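You operate a simulated robot arm through the tools that you are given. There is no shell and no other tool. Be economical: measure what you need, move in short steps, check, and stop when the job is done.

You are at the controls of a simulated robot arm. One attempt, no reset.

JOB
Fetch the small carton marked clamps and set it on top of the grey tube piece with the purple band.

Only the result counts: the job must be done as asked and must still hold three seconds after the hand-in. Knocking over, shifting, dropping, spilling or breaking anything else fails it.

ROBOT AND FRAMES
A 7-joint arm with a two-finger parallel gripper, fixed in place. Base frame: the origin is at the foot of the arm, x ahead of it, y to its left, z up; the work surface is at about z = 0. Lengths are in mm, angles in rad, forces in N, time in s.
With the tool pointing down near the work surface it reaches from about 220 to 580 mm from the base axis. Its first joint turns from -1.152 to 1.152 rad. Payload 2.5 kg.
Tool frame: the origin (TCP) lies between the finger pads and is the grasp point; the fingertips stand 23 mm ahead of it; z points along the fingers, y is the line along which they close. Largest opening 94 mm; finger width 38, thickness 10; the body of the gripper, 54 by 96 mm, starts 39 mm behind the TCP.
Orientation is that of the tool frame in the base frame, as a unit quaternion [x, y, z, w]. With the fingers straight down and closing along the base's y, the tool's x points along the base's -x, its y along +y and its z along -z.

CONTROLS
- The arm moves only by the tool arm_command. Its arguments are lists of equal length, an entry for each row: "translation": the shift along the tool's x, y, z in units of 500 mm (1.0 is 500 mm), a list of three; "yaw": the turn about the tool's z in units of 60 degrees (1.0 is 60 degrees). In form: {"translation": [[x, y, z], ...], "yaw": [yaw, ...]}. A call has 1 to 10 rows; each row is the pose to reach, as a shift and turn from the pose commanded when the call began, along the tool's axes at that moment. "gripper" is the gripper command, from -1 (shut) to 1 (fully open), values between in proportion, set as the call begins (left out, the last holds). A call with a number of a shift or a turn outside -1 to 1 is refused whole. Rows are played at 5 a second. More than 50 mm and 0.15 rad between two rows, or a gripper value outside its range, and nothing of the call is played. A pose out of reach is approached as far as the arm can. The call stops where the force on the tool passes 40 N (or 10 N more than at its start, if that is more) or the arm is blocked; 0.2 s more then pass. Each finger travels about 108 mm/s and halts on what it meets, pressing with about 45 N; the grip force reading is that of the motor and also rises with nothing between the fingers. The clock runs only during rows and for 0.2 s after the last one: add rows that repeat a pose to give the fingers time. The reply holds the time, the measured pose of the TCP, the force on the tool along the base axes, the opening and the grip force, in the units named above and with some noise, and new pictures: "pictures" is both (left out), scene, wrist or none.
- Cameras (640 x 400 px; columns grow to the right, rows downward): "scene" is fixed at [95.3, -385.6, 561.7]; the picture's right is [0.94, -0.35, 0.00], its down [-0.16, -0.44, -0.88] and it looks along [0.31, 0.83, -0.47] (base axes); focal length 346 px, centre (320, 200). "wrist" rides on the gripper at [86, 16, -75] in the tool frame; the picture's right is [-0.18, 0.98, 0.00], its down [-0.58, -0.11, -0.81] and it looks along [-0.79, -0.15, 0.59] (tool axes); focal length 243 px, centre (320, 200). There is no depth. A picture from a camera that has moved, and an enlarged one, comes with that camera's place and axes in the base frame and with its lens. The place of the scene camera against the robot may be out by one fixed shift of up to 18 mm in any direction.
- zoom(camera, box): a new picture of the part [left, top, right, bottom] of that camera's present view, enlarged. No time passes.
- hand_in(): hands the job in; it is judged then, once.

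Go step by step. Nothing tells you positions but the pictures and the camera data: compare them with the known pose of the tool, close in by small moves and look again before you grip or let go. The budget is 90 turns and 170 pictures, counting those below and the enlarged ones. Unless the task says otherwise, let go and move clear before handing in, and close with one line.

The tools are called after "Call:" as a command line: name --argument value ..., lists and objects as JSON in quotes. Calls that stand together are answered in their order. arm_command: Moves the arm, as the interface text tells. Its arguments: {"type":"object","properties":{"translation":{"type":"array"},"yaw":{"type":"array"},"gripper":{"type":"number"},"pictures":{"type":"string","enum":["both","scene","wrist","none"]}},"required":["translation","yaw"]} The other tools are called the same way: zoom (camera, box) takes an enlarged picture of a part of a camera's view; hand_in () hands the job in.

At the start:

```text
time: 0.0
position: [390.0, 160.2, 322.1]
tcp_rot: [0.0, 1.0, 0.0, 0.0]
ft_force: [0.1, -0.8, 0.3]
grip_width: 94.1
grasp_force: 0.1
```

scene: 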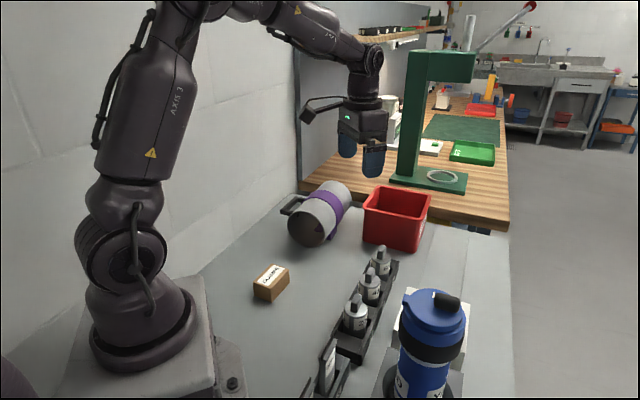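
wrist: 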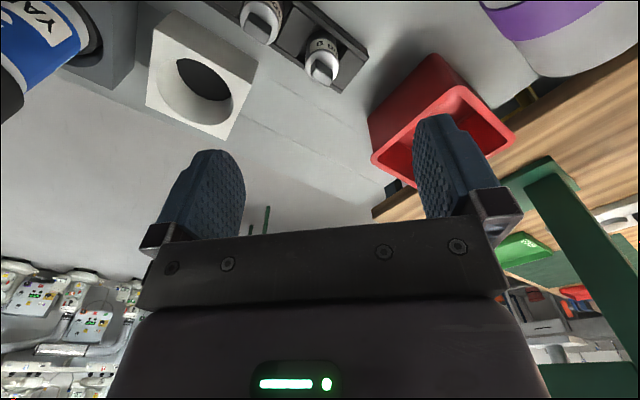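

I see a small tan carton on the grey surface and a grey tube with a purple band lying behind it, near the red bin. I'll zoom in on both before moving.

Call:
zoom --camera "scene" --box '[240, 160, 400, 310]'

Call:
zoom --camera "scene" --box '[240, 255, 300, 310]'

```text
2.67 times, centred on (320, 235) of scene
camera zoom: at [95.3, -385.6, 561.7], right [0.94, -0.35, 0.0], down [-0.16, -0.44, -0.88], along [0.31, 0.83, -0.47], focal length 922 px, centre (320, 107)
```

zoom: 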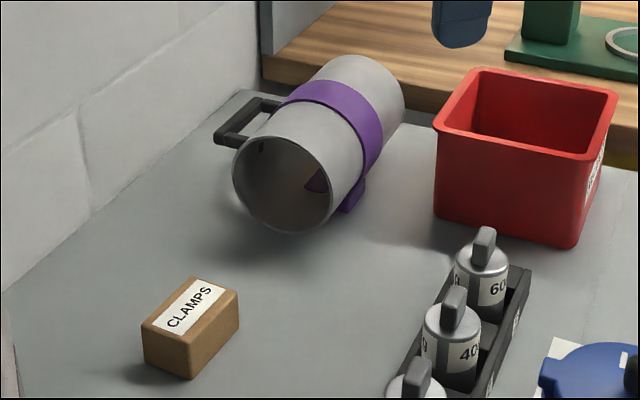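

```text
7.27 times, centred on (270, 282) of scene
camera zoom: at [95.3, -385.6, 561.7], right [0.94, -0.35, 0.0], down [-0.16, -0.44, -0.88], along [0.31, 0.83, -0.47], focal length 2514 px, centre (684, -400)
```

zoom: 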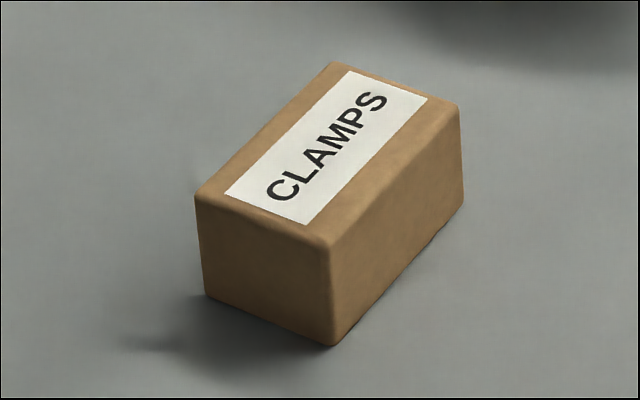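

The tube lies on its side at roughly (336,367) to (473,498), with its crest near z≈110. The carton is near (208,231), about 74×47×39 mm, with its long side at about 42°. I'll move above the carton with the tool turned to match.

Call:
arm_command --translation '[[0.0607, 0.0237, 0.0407], [0.1213, 0.0473, 0.0813], [0.182, 0.071, 0.122], [0.2427, 0.0947, 0.1627], [0.3033, 0.1183, 0.2033], [0.364, 0.142, 0.244], [0.364, 0.142, 0.244]]' --yaw '[-0.118, -0.236, -0.354, -0.472, -0.59, -0.708, -0.708]' --gripper 1

```text
time: 1.6
position: [208.1, 230.3, 200.3]
tcp_rot: [-0.363, 0.932, 0.0, -0.001]
ft_force: [0.0, 0.5, 0.3]
grip_width: 94.0
grasp_force: 0.0
camera wrist: at [133.1, 183.6, 274.6], right [-0.53, 0.85, 0.0], down [0.5, 0.31, 0.81], along [0.68, 0.43, -0.59], focal length 243 px, centre (320, 200)
```

scene: 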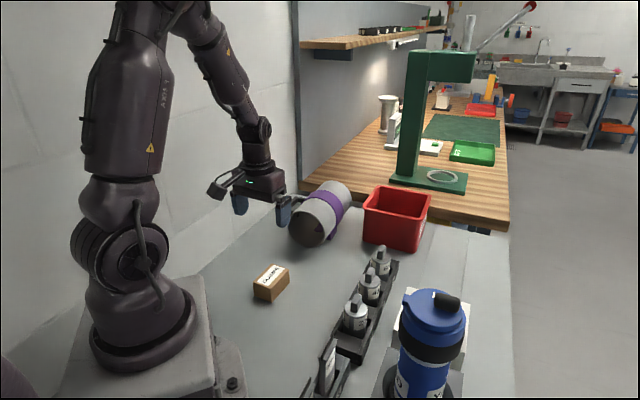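
wrist: 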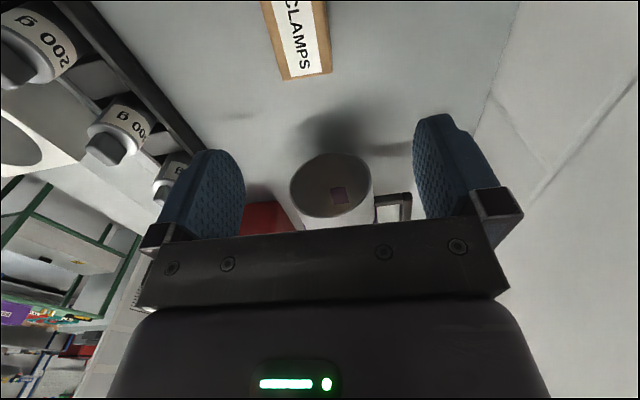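

The wrist view puts the carton nearer (213,213), so the scene camera is out by about 19 mm, mostly in y. I'll correct sideways and lower partway, then look again.

Call:
arm_command --translation '[[0.017, -0.032, 0.04], [0.017, -0.032, 0.11], [0.017, -0.032, 0.18], [0.017, -0.032, 0.18]]' --yaw '[0.025, 0.025, 0.025, 0.025]'

```text
time: 2.6
position: [213.0, 212.6, 111.1]
tcp_rot: [-0.35, 0.937, -0.001, 0.0]
ft_force: [0.9, 0.9, -0.4]
grip_width: 94.0
grasp_force: 0.0
camera wrist: at [137.8, 167.9, 185.8], right [-0.51, 0.86, 0.0], down [0.51, 0.3, 0.81], along [0.7, 0.41, -0.59], focal length 243 px, centre (320, 200)
```

scene: 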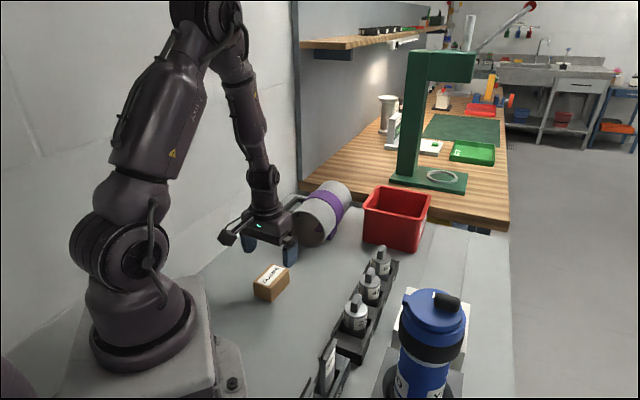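
wrist: 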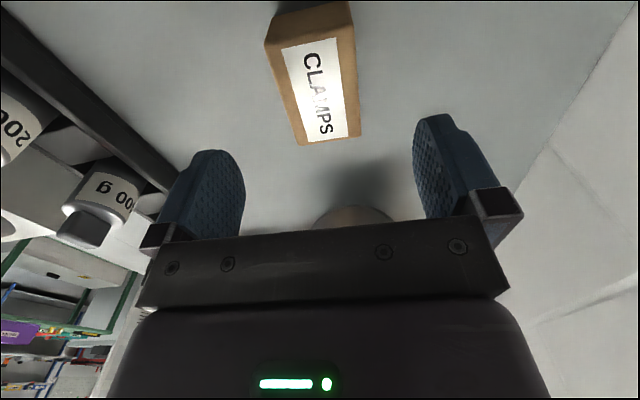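

The carton sits centred under the gripper at (213.6,213.2), with its long axis at 41°, matching the tool yaw. I'll lower so the TCP is at z≈28.

Call:
arm_command --translation '[[0, 0.0, 0.07], [0, 0.0, 0.13], [0, 0.0, 0.166], [0, 0.0, 0.166]]' --yaw '[0, 0, 0, 0]'

```text
time: 3.6
position: [212.5, 213.2, 26.8]
tcp_rot: [-0.35, 0.937, 0.0, 0.0]
ft_force: [1.1, 0.0, -0.3]
grip_width: 94.1
grasp_force: 0.2
camera wrist: at [136.7, 168.1, 102.3], right [-0.51, 0.86, 0.0], down [0.51, 0.3, 0.81], along [0.7, 0.41, -0.59], focal length 243 px, centre (320, 200)
```

scene: 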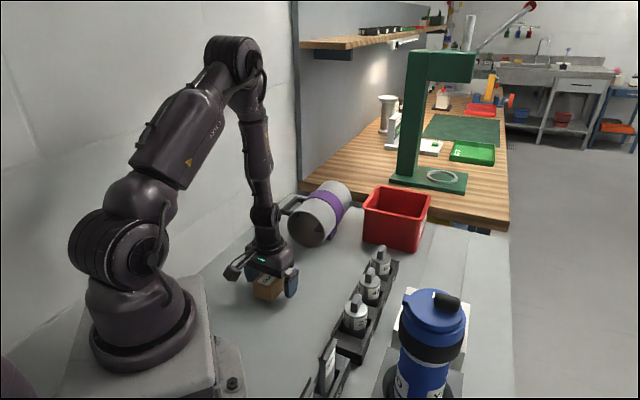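
wrist: 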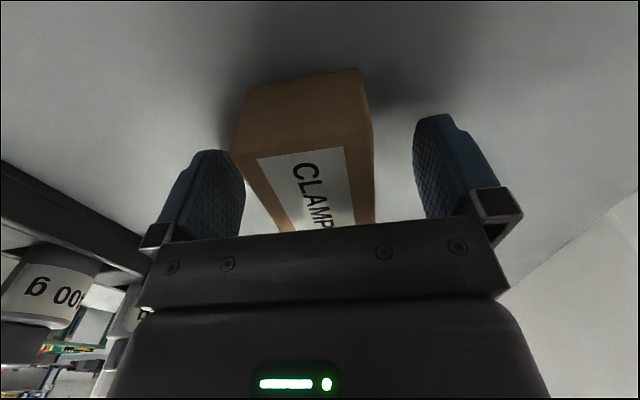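

The carton is between the fingers, so I'll close on it.

Call:
arm_command --translation '[[0, 0, 0], [0, 0, 0], [0, 0, 0], [0, 0, 0], [0, 0, 0]]' --yaw '[0, 0, 0, 0, 0]' --gripper -1

```text
time: 4.8
position: [212.1, 212.1, 28.4]
tcp_rot: [-0.35, 0.937, 0.001, 0.0]
ft_force: [0.6, 0.5, 0.0]
grip_width: 49.5
grasp_force: 44.7
camera wrist: at [136.6, 168.1, 102.6], right [-0.51, 0.86, 0.0], down [0.51, 0.3, 0.81], along [0.7, 0.41, -0.59], focal length 243 px, centre (320, 200)
```

scene: 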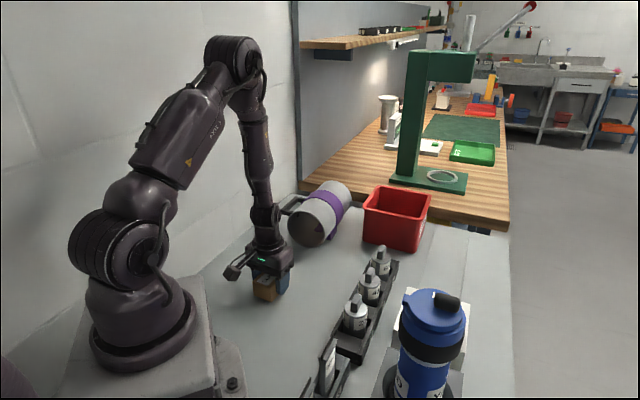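
wrist: 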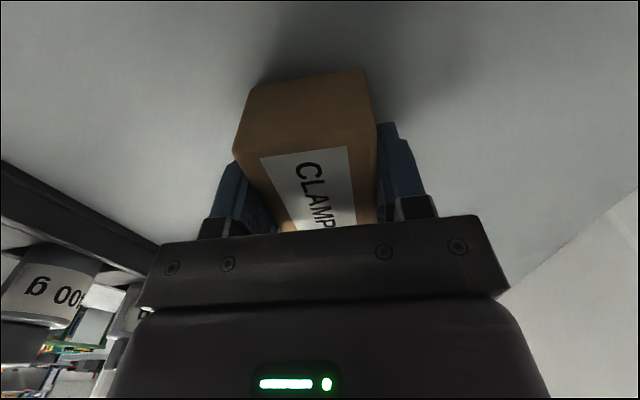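

I have a grip at 49.5 mm. Next I'll lift and go to a high point short of the tube to measure it with the wrist camera.

Call:
arm_command --translation '[[0, 0, -0.07], [0, 0, -0.14], [-0.05, 0.005, -0.21], [-0.1, 0.01, -0.28], [-0.15, 0.015, -0.35], [-0.2, 0.02, -0.42], [-0.25, 0.027, -0.49], [-0.3, 0.033, -0.56], [-0.346, 0.038, -0.624], [-0.346, 0.038, -0.624]]' --yaw '[0, 0, 0, 0, 0, 0, 0, 0, 0, 0]'

```text
time: 7.0
position: [330.8, 340.2, 341.4]
tcp_rot: [-0.35, 0.937, -0.001, 0.0]
ft_force: [1.1, -1.0, -0.7]
grip_width: 49.7
grasp_force: 44.2
camera wrist: at [255.1, 295.6, 414.9], right [-0.51, 0.86, 0.0], down [0.51, 0.3, 0.81], along [0.7, 0.41, -0.59], focal length 243 px, centre (320, 200)
```

scene: 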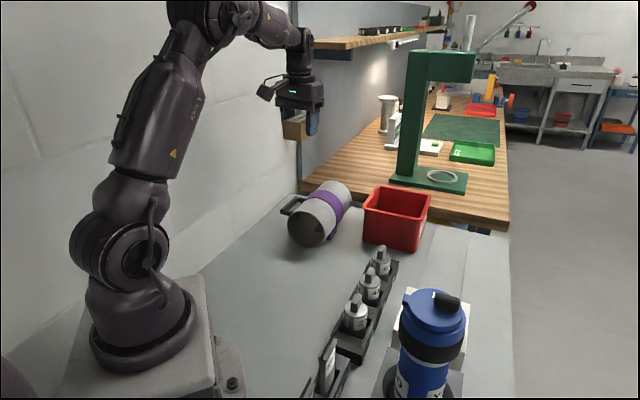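
wrist: 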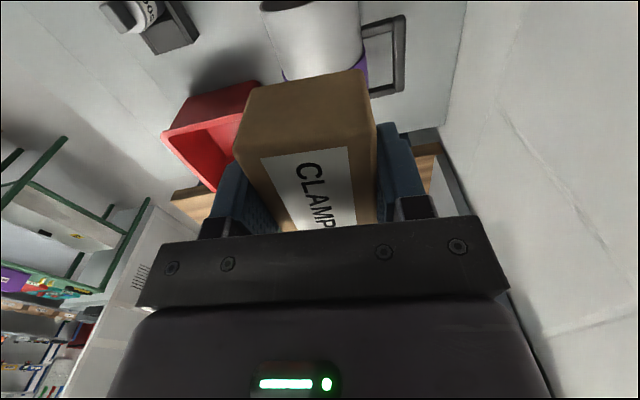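

The tube's near end and its side handle are visible above the carton, so I'll zoom in there.

Call:
zoom --camera "wrist" --box '[230, 0, 420, 119]'

Call:
zoom --camera "scene" --box '[270, 170, 370, 255]'

```text
3.36 times, centred on (325, 60) of wrist
camera zoom: at [255.1, 295.6, 414.9], right [-0.51, 0.86, 0.0], down [0.51, 0.3, 0.81], along [0.7, 0.41, -0.59], focal length 816 px, centre (303, 672)
```

zoom: 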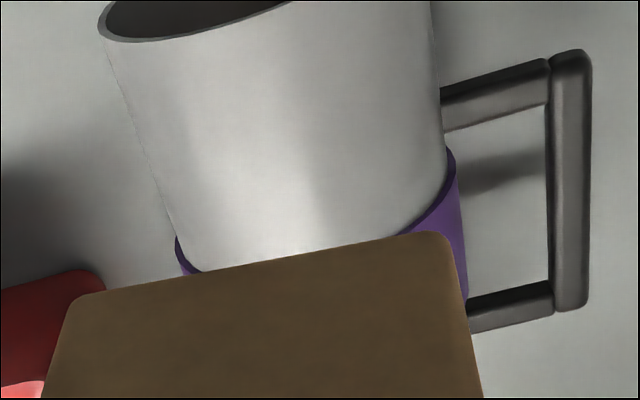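

```text
4.71 times, centred on (320, 212) of scene
camera zoom: at [95.3, -385.6, 561.7], right [0.94, -0.35, 0.0], down [-0.16, -0.44, -0.88], along [0.31, 0.83, -0.47], focal length 1627 px, centre (320, 141)
```

zoom: 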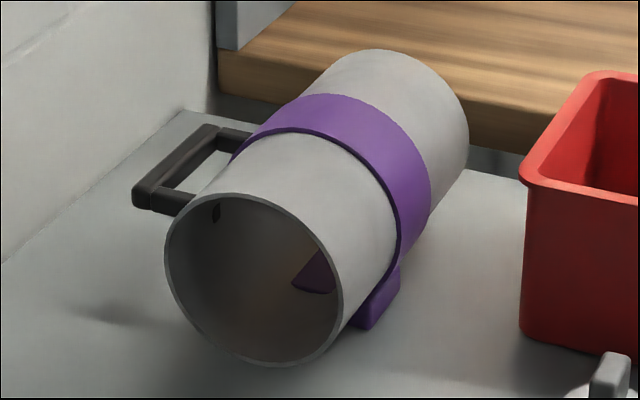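

The tube axis runs at about 44.4° through (335,322), where the near rim's crest is. Its radius is about 57 mm, and the raised band sits roughly 86–140 mm along it. I'll set the carton over the middle of the band near (411,396), so I'm moving high above that point first.

Call:
arm_command --translation '[[-0.0383, -0.0041, 0.0444], [-0.0766, -0.0082, 0.0888], [-0.115, -0.0122, 0.1332], [-0.1533, -0.0163, 0.1776], [-0.1916, -0.0204, 0.222], [-0.1916, -0.0204, 0.222]]' --yaw '[-0.014, -0.028, -0.042, -0.057, -0.057, -0.057]'

```text
time: 8.4
position: [409.4, 395.7, 227.6]
tcp_rot: [-0.377, 0.926, 0.0, 0.0]
ft_force: [0.6, 0.3, -2.7]
grip_width: 49.6
grasp_force: 45.3
camera wrist: at [336.4, 345.9, 301.7], right [-0.56, 0.83, 0.0], down [0.49, 0.33, 0.81], along [0.67, 0.45, -0.59], focal length 243 px, centre (320, 200)
```

scene: 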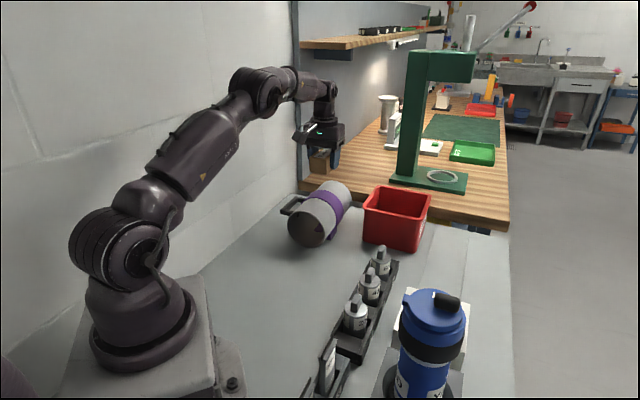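
wrist: 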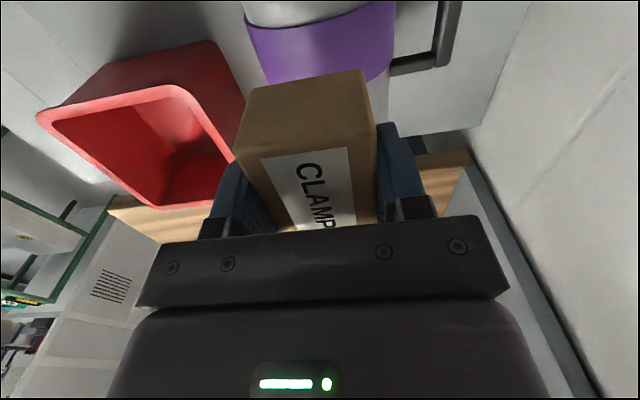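

The arm reached the spot. The band is now in view just above the held carton, so I'll zoom in to check its alignment.

Call:
zoom --camera "wrist" --box '[220, 0, 410, 119]'

Call:
zoom --camera "scene" --box '[270, 90, 390, 255]'

```text
3.36 times, centred on (315, 60) of wrist
camera zoom: at [336.4, 345.9, 301.7], right [-0.56, 0.83, 0.0], down [0.49, 0.33, 0.81], along [0.67, 0.45, -0.59], focal length 816 px, centre (337, 672)
```

zoom: 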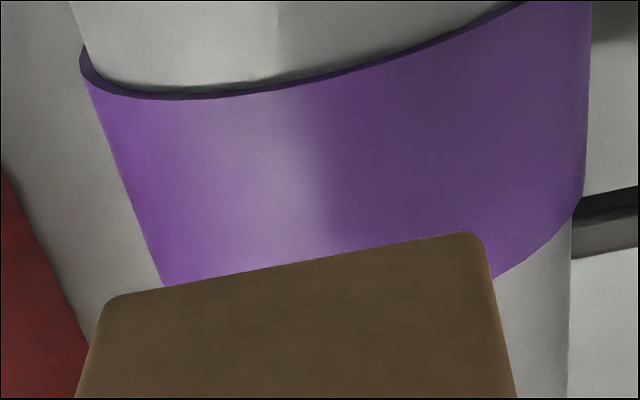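

```text
2.42 times, centred on (330, 172) of scene
camera zoom: at [95.3, -385.6, 561.7], right [0.94, -0.35, 0.0], down [-0.16, -0.44, -0.88], along [0.31, 0.83, -0.47], focal length 838 px, centre (296, 267)
```

zoom: 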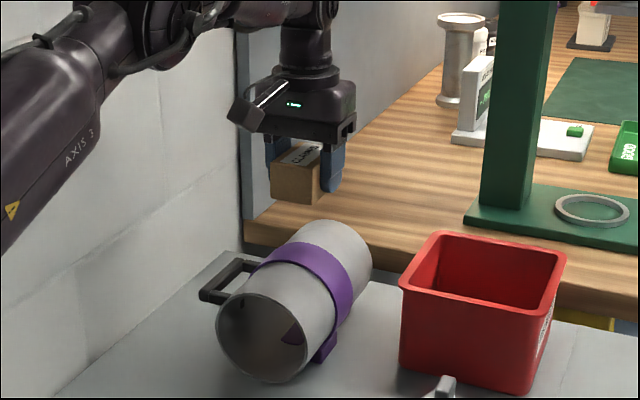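

The band's crest runs along the line I expected, with its top near z≈120 and its centre near (405,392). I'll back off 5 mm along the axis, shift 1 mm sideways, and lower to about 12 mm above contact.

Call:
arm_command --translation '[[0.01, 0.002, 0.03], [0.01, 0.002, 0.08], [0.01, 0.002, 0.12], [0.01, 0.002, 0.134], [0.01, 0.002, 0.134]]' --yaw '[0, 0, 0, 0, 0]'

Call:
zoom --camera "scene" --box '[270, 140, 370, 255]'

```text
time: 9.6
position: [404.6, 391.8, 161.6]
tcp_rot: [-0.377, 0.926, 0.0, 0.0]
ft_force: [0.2, 0.5, -1.0]
grip_width: 49.6
grasp_force: 44.6
camera wrist: at [332.2, 343.2, 235.3], right [-0.56, 0.83, 0.0], down [0.49, 0.33, 0.81], along [0.67, 0.45, -0.59], focal length 243 px, centre (320, 200)
```

scene: 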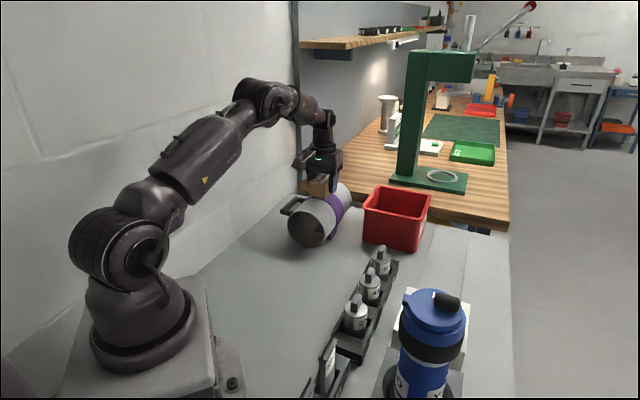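
wrist: 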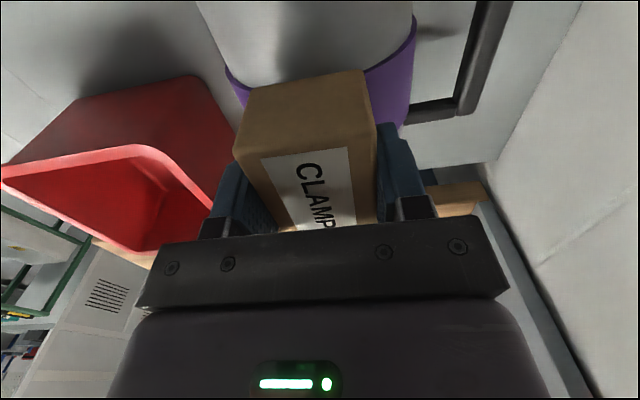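

```text
3.48 times, centred on (320, 198) of scene
camera zoom: at [95.3, -385.6, 561.7], right [0.94, -0.35, 0.0], down [-0.16, -0.44, -0.88], along [0.31, 0.83, -0.47], focal length 1202 px, centre (320, 209)
```

zoom: 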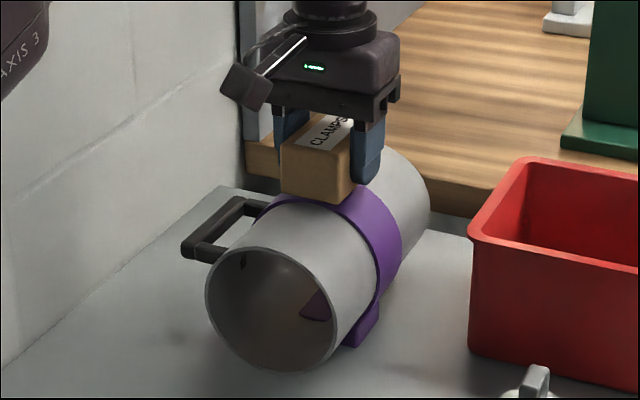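

The carton hangs centred just above the band. I'll lower in small steps and watch the force.

Call:
arm_command --translation '[[0, 0, 0.004], [0, 0, 0.008], [0, 0, 0.012], [0, 0, 0.014], [0, 0, 0.014]]' --yaw '[0, 0, 0, 0, 0]' --pictures "none"

Call:
zoom --camera "scene" --box '[290, 160, 360, 240]'

```text
time: 10.8
position: [404.4, 392.9, 154.5]
tcp_rot: [-0.377, 0.926, 0.0, 0.0]
ft_force: [-0.2, 0.1, -0.4]
grip_width: 49.3
grasp_force: 45.0
```

```text
5.00 times, centred on (325, 200) of scene
camera zoom: at [95.3, -385.6, 561.7], right [0.94, -0.35, 0.0], down [-0.16, -0.44, -0.88], along [0.31, 0.83, -0.47], focal length 1728 px, centre (295, 200)
```

zoom: 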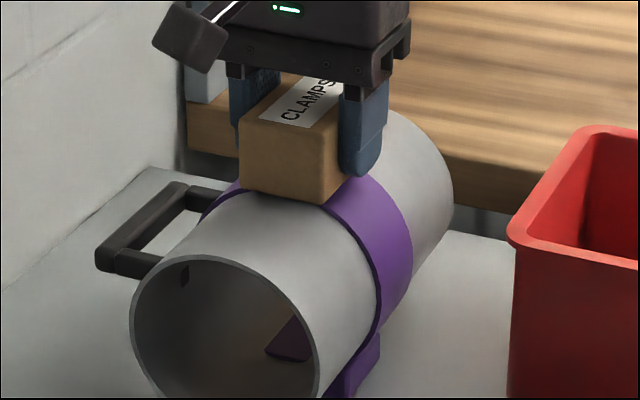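

There's no contact yet, so I'll continue down in 1 mm steps.

Call:
arm_command --translation '[[0, 0, 0.002], [0, 0, 0.004], [0, 0, 0.006], [0, 0, 0.006]]' --yaw '[0, 0, 0, 0]' --pictures "none"

```text
time: 11.8
position: [405.4, 393.4, 152.3]
tcp_rot: [-0.378, 0.926, 0.001, 0.001]
ft_force: [-7.4, -5.9, 25.9]
grip_width: 49.4
grasp_force: 45.3
```

Contact came at z≈152 with 26 N, which is more than I want. I'll ease up 1 mm and look.

Call:
arm_command --translation '[[0, 0, -0.002], [0, 0, -0.002]]' --yaw '[0, 0]'

Call:
zoom --camera "scene" --box '[290, 160, 360, 240]'

```text
time: 12.4
position: [405.0, 392.4, 153.0]
tcp_rot: [-0.379, 0.926, 0.001, 0.002]
ft_force: [-2.6, -1.4, 24.4]
grip_width: 49.4
grasp_force: 45.0
camera wrist: at [333.0, 344.1, 227.1], right [-0.56, 0.83, 0.0], down [0.49, 0.33, 0.81], along [0.67, 0.45, -0.59], focal length 243 px, centre (320, 200)
```

scene: 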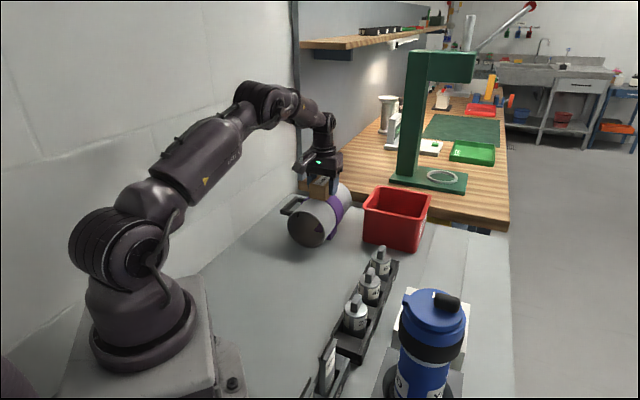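
wrist: 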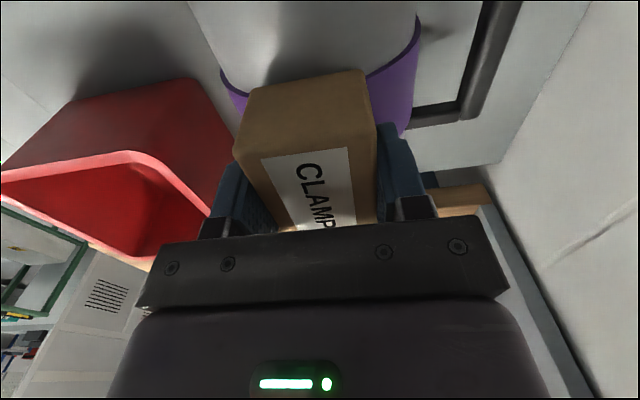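

```text
5.00 times, centred on (325, 200) of scene
camera zoom: at [95.2, -385.7, 561.6], right [0.94, -0.35, 0.0], down [-0.16, -0.44, -0.88], along [0.31, 0.83, -0.47], focal length 1728 px, centre (295, 200)
```

zoom: 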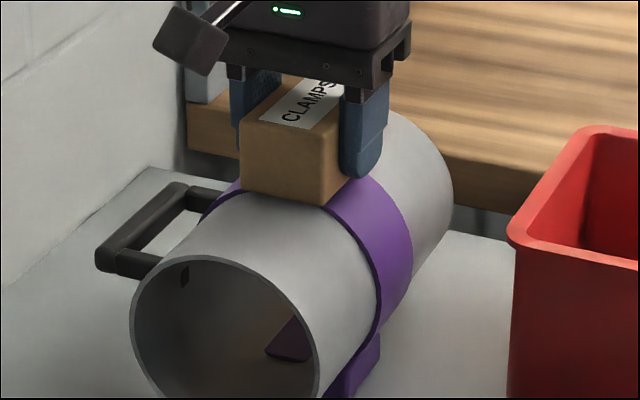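

The tube hasn't moved, but the force is still 24 N, so I'll ease up another millimetre.

Call:
arm_command --translation '[[0, 0, -0.001], [0, 0, -0.002], [0, 0, -0.002]]' --yaw '[0, 0, 0]' --pictures "none"

```text
time: 13.2
position: [405.8, 393.2, 152.4]
tcp_rot: [-0.377, 0.926, 0.0, 0.002]
ft_force: [2.0, 4.8, 16.7]
grip_width: 49.7
grasp_force: 45.1
```

Call:
arm_command --translation '[[0, 0, -0.001], [0, 0, -0.002], [0, 0, -0.002]]' --yaw '[0, 0, 0]' --pictures "none"

```text
time: 14.0
position: [405.0, 392.6, 153.2]
tcp_rot: [-0.378, 0.926, 0.0, 0.0]
ft_force: [2.8, 2.4, 10.1]
grip_width: 49.2
grasp_force: 45.1
```

Call:
arm_command --translation '[[0, 0, -0.001], [0, 0, -0.0016], [0, 0, -0.0016]]' --yaw '[0, 0, 0]' --pictures "none"

```text
time: 14.8
position: [403.8, 392.1, 154.8]
tcp_rot: [-0.378, 0.926, 0.001, -0.002]
ft_force: [0.9, -0.7, 2.3]
grip_width: 49.3
grasp_force: 45.1
```

Contact is now light at about 2 N, so I'll open the fingers.

Call:
arm_command --translation '[[0, 0, 0], [0, 0, 0], [0, 0, 0]]' --yaw '[0, 0, 0]' --gripper 0.6

Call:
zoom --camera "scene" --box '[290, 160, 360, 240]'

```text
time: 15.6
position: [405.8, 392.0, 155.0]
tcp_rot: [-0.378, 0.926, 0.0, 0.0]
ft_force: [-0.6, -0.9, 0.1]
grip_width: 75.1
grasp_force: 0.1
camera wrist: at [332.2, 343.5, 228.5], right [-0.56, 0.83, 0.0], down [0.49, 0.33, 0.81], along [0.67, 0.45, -0.59], focal length 243 px, centre (320, 200)
```

scene: 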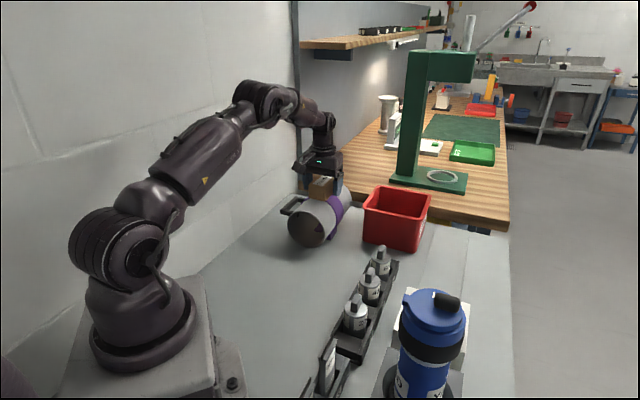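
wrist: 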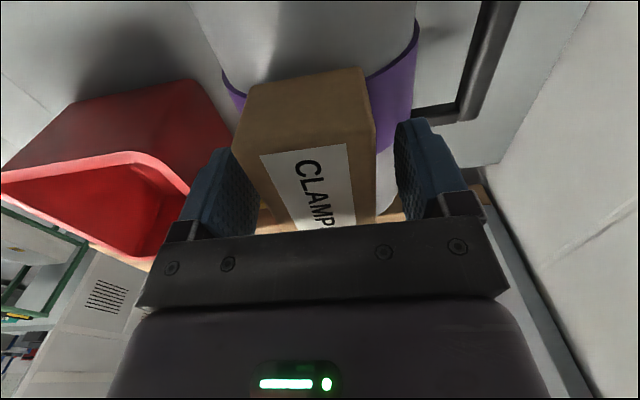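

```text
5.00 times, centred on (325, 200) of scene
camera zoom: at [95.3, -385.6, 561.7], right [0.94, -0.35, 0.0], down [-0.16, -0.44, -0.88], along [0.31, 0.83, -0.47], focal length 1728 px, centre (295, 200)
```

zoom: 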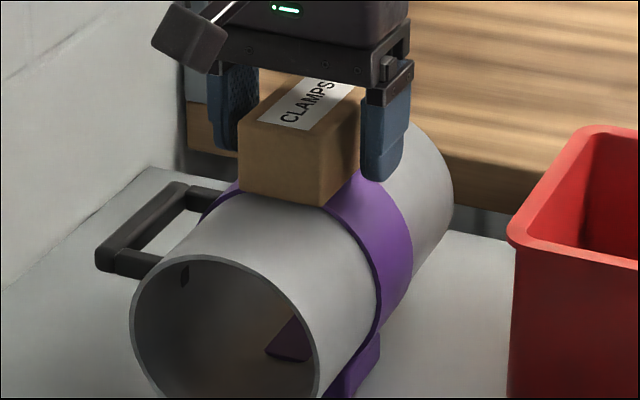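

The carton stays level on the band. I'll raise the gripper straight up and clear.

Call:
arm_command --translation '[[0, 0, -0.02], [0, 0, -0.06], [0, 0, -0.12], [0, 0, -0.19], [0, 0, -0.25], [0, 0, -0.25], [0, 0, -0.25]]' --yaw '[0, 0, 0, 0, 0, 0, 0]'

Call:
zoom --camera "scene" --box '[290, 160, 360, 240]'

```text
time: 17.2
position: [404.7, 393.1, 280.0]
tcp_rot: [-0.378, 0.926, 0.001, 0.0]
ft_force: [-0.3, 0.0, 0.7]
grip_width: 75.3
grasp_force: 0.2
camera wrist: at [332.3, 344.4, 354.6], right [-0.56, 0.83, 0.0], down [0.49, 0.33, 0.81], along [0.67, 0.45, -0.59], focal length 243 px, centre (320, 200)
```

scene: 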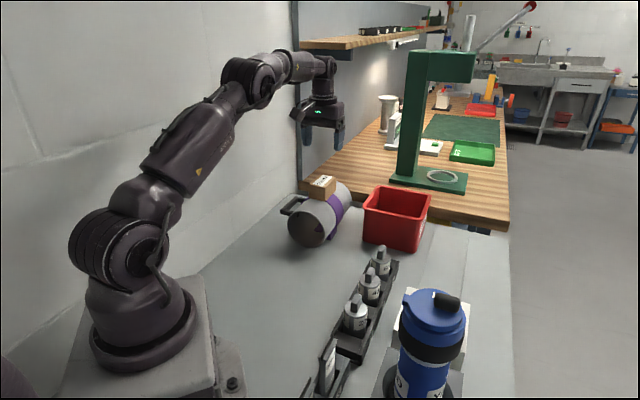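
wrist: 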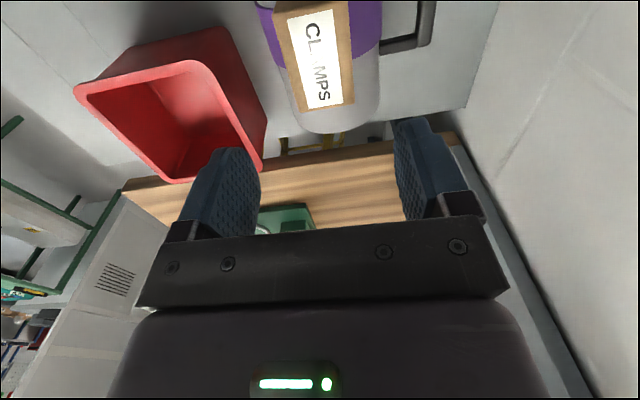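

```text
5.00 times, centred on (325, 200) of scene
camera zoom: at [95.3, -385.6, 561.7], right [0.94, -0.35, 0.0], down [-0.16, -0.44, -0.88], along [0.31, 0.83, -0.47], focal length 1728 px, centre (295, 200)
```

zoom: 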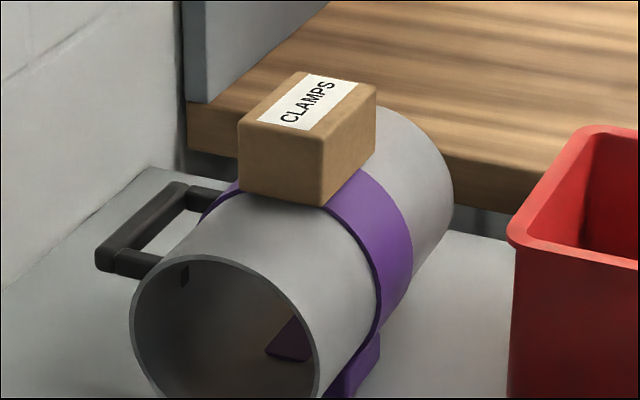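

The carton rests level and still on the tube's purple band, nothing else has moved, and the gripper is clear. I'm handing in.

Call:
hand_in

```text
The job is handed in.
```

The clamps carton is on top of the grey tube with the purple band, level and unmoved when I handed in, with the gripper clear and nothing else disturbed in the pictures.
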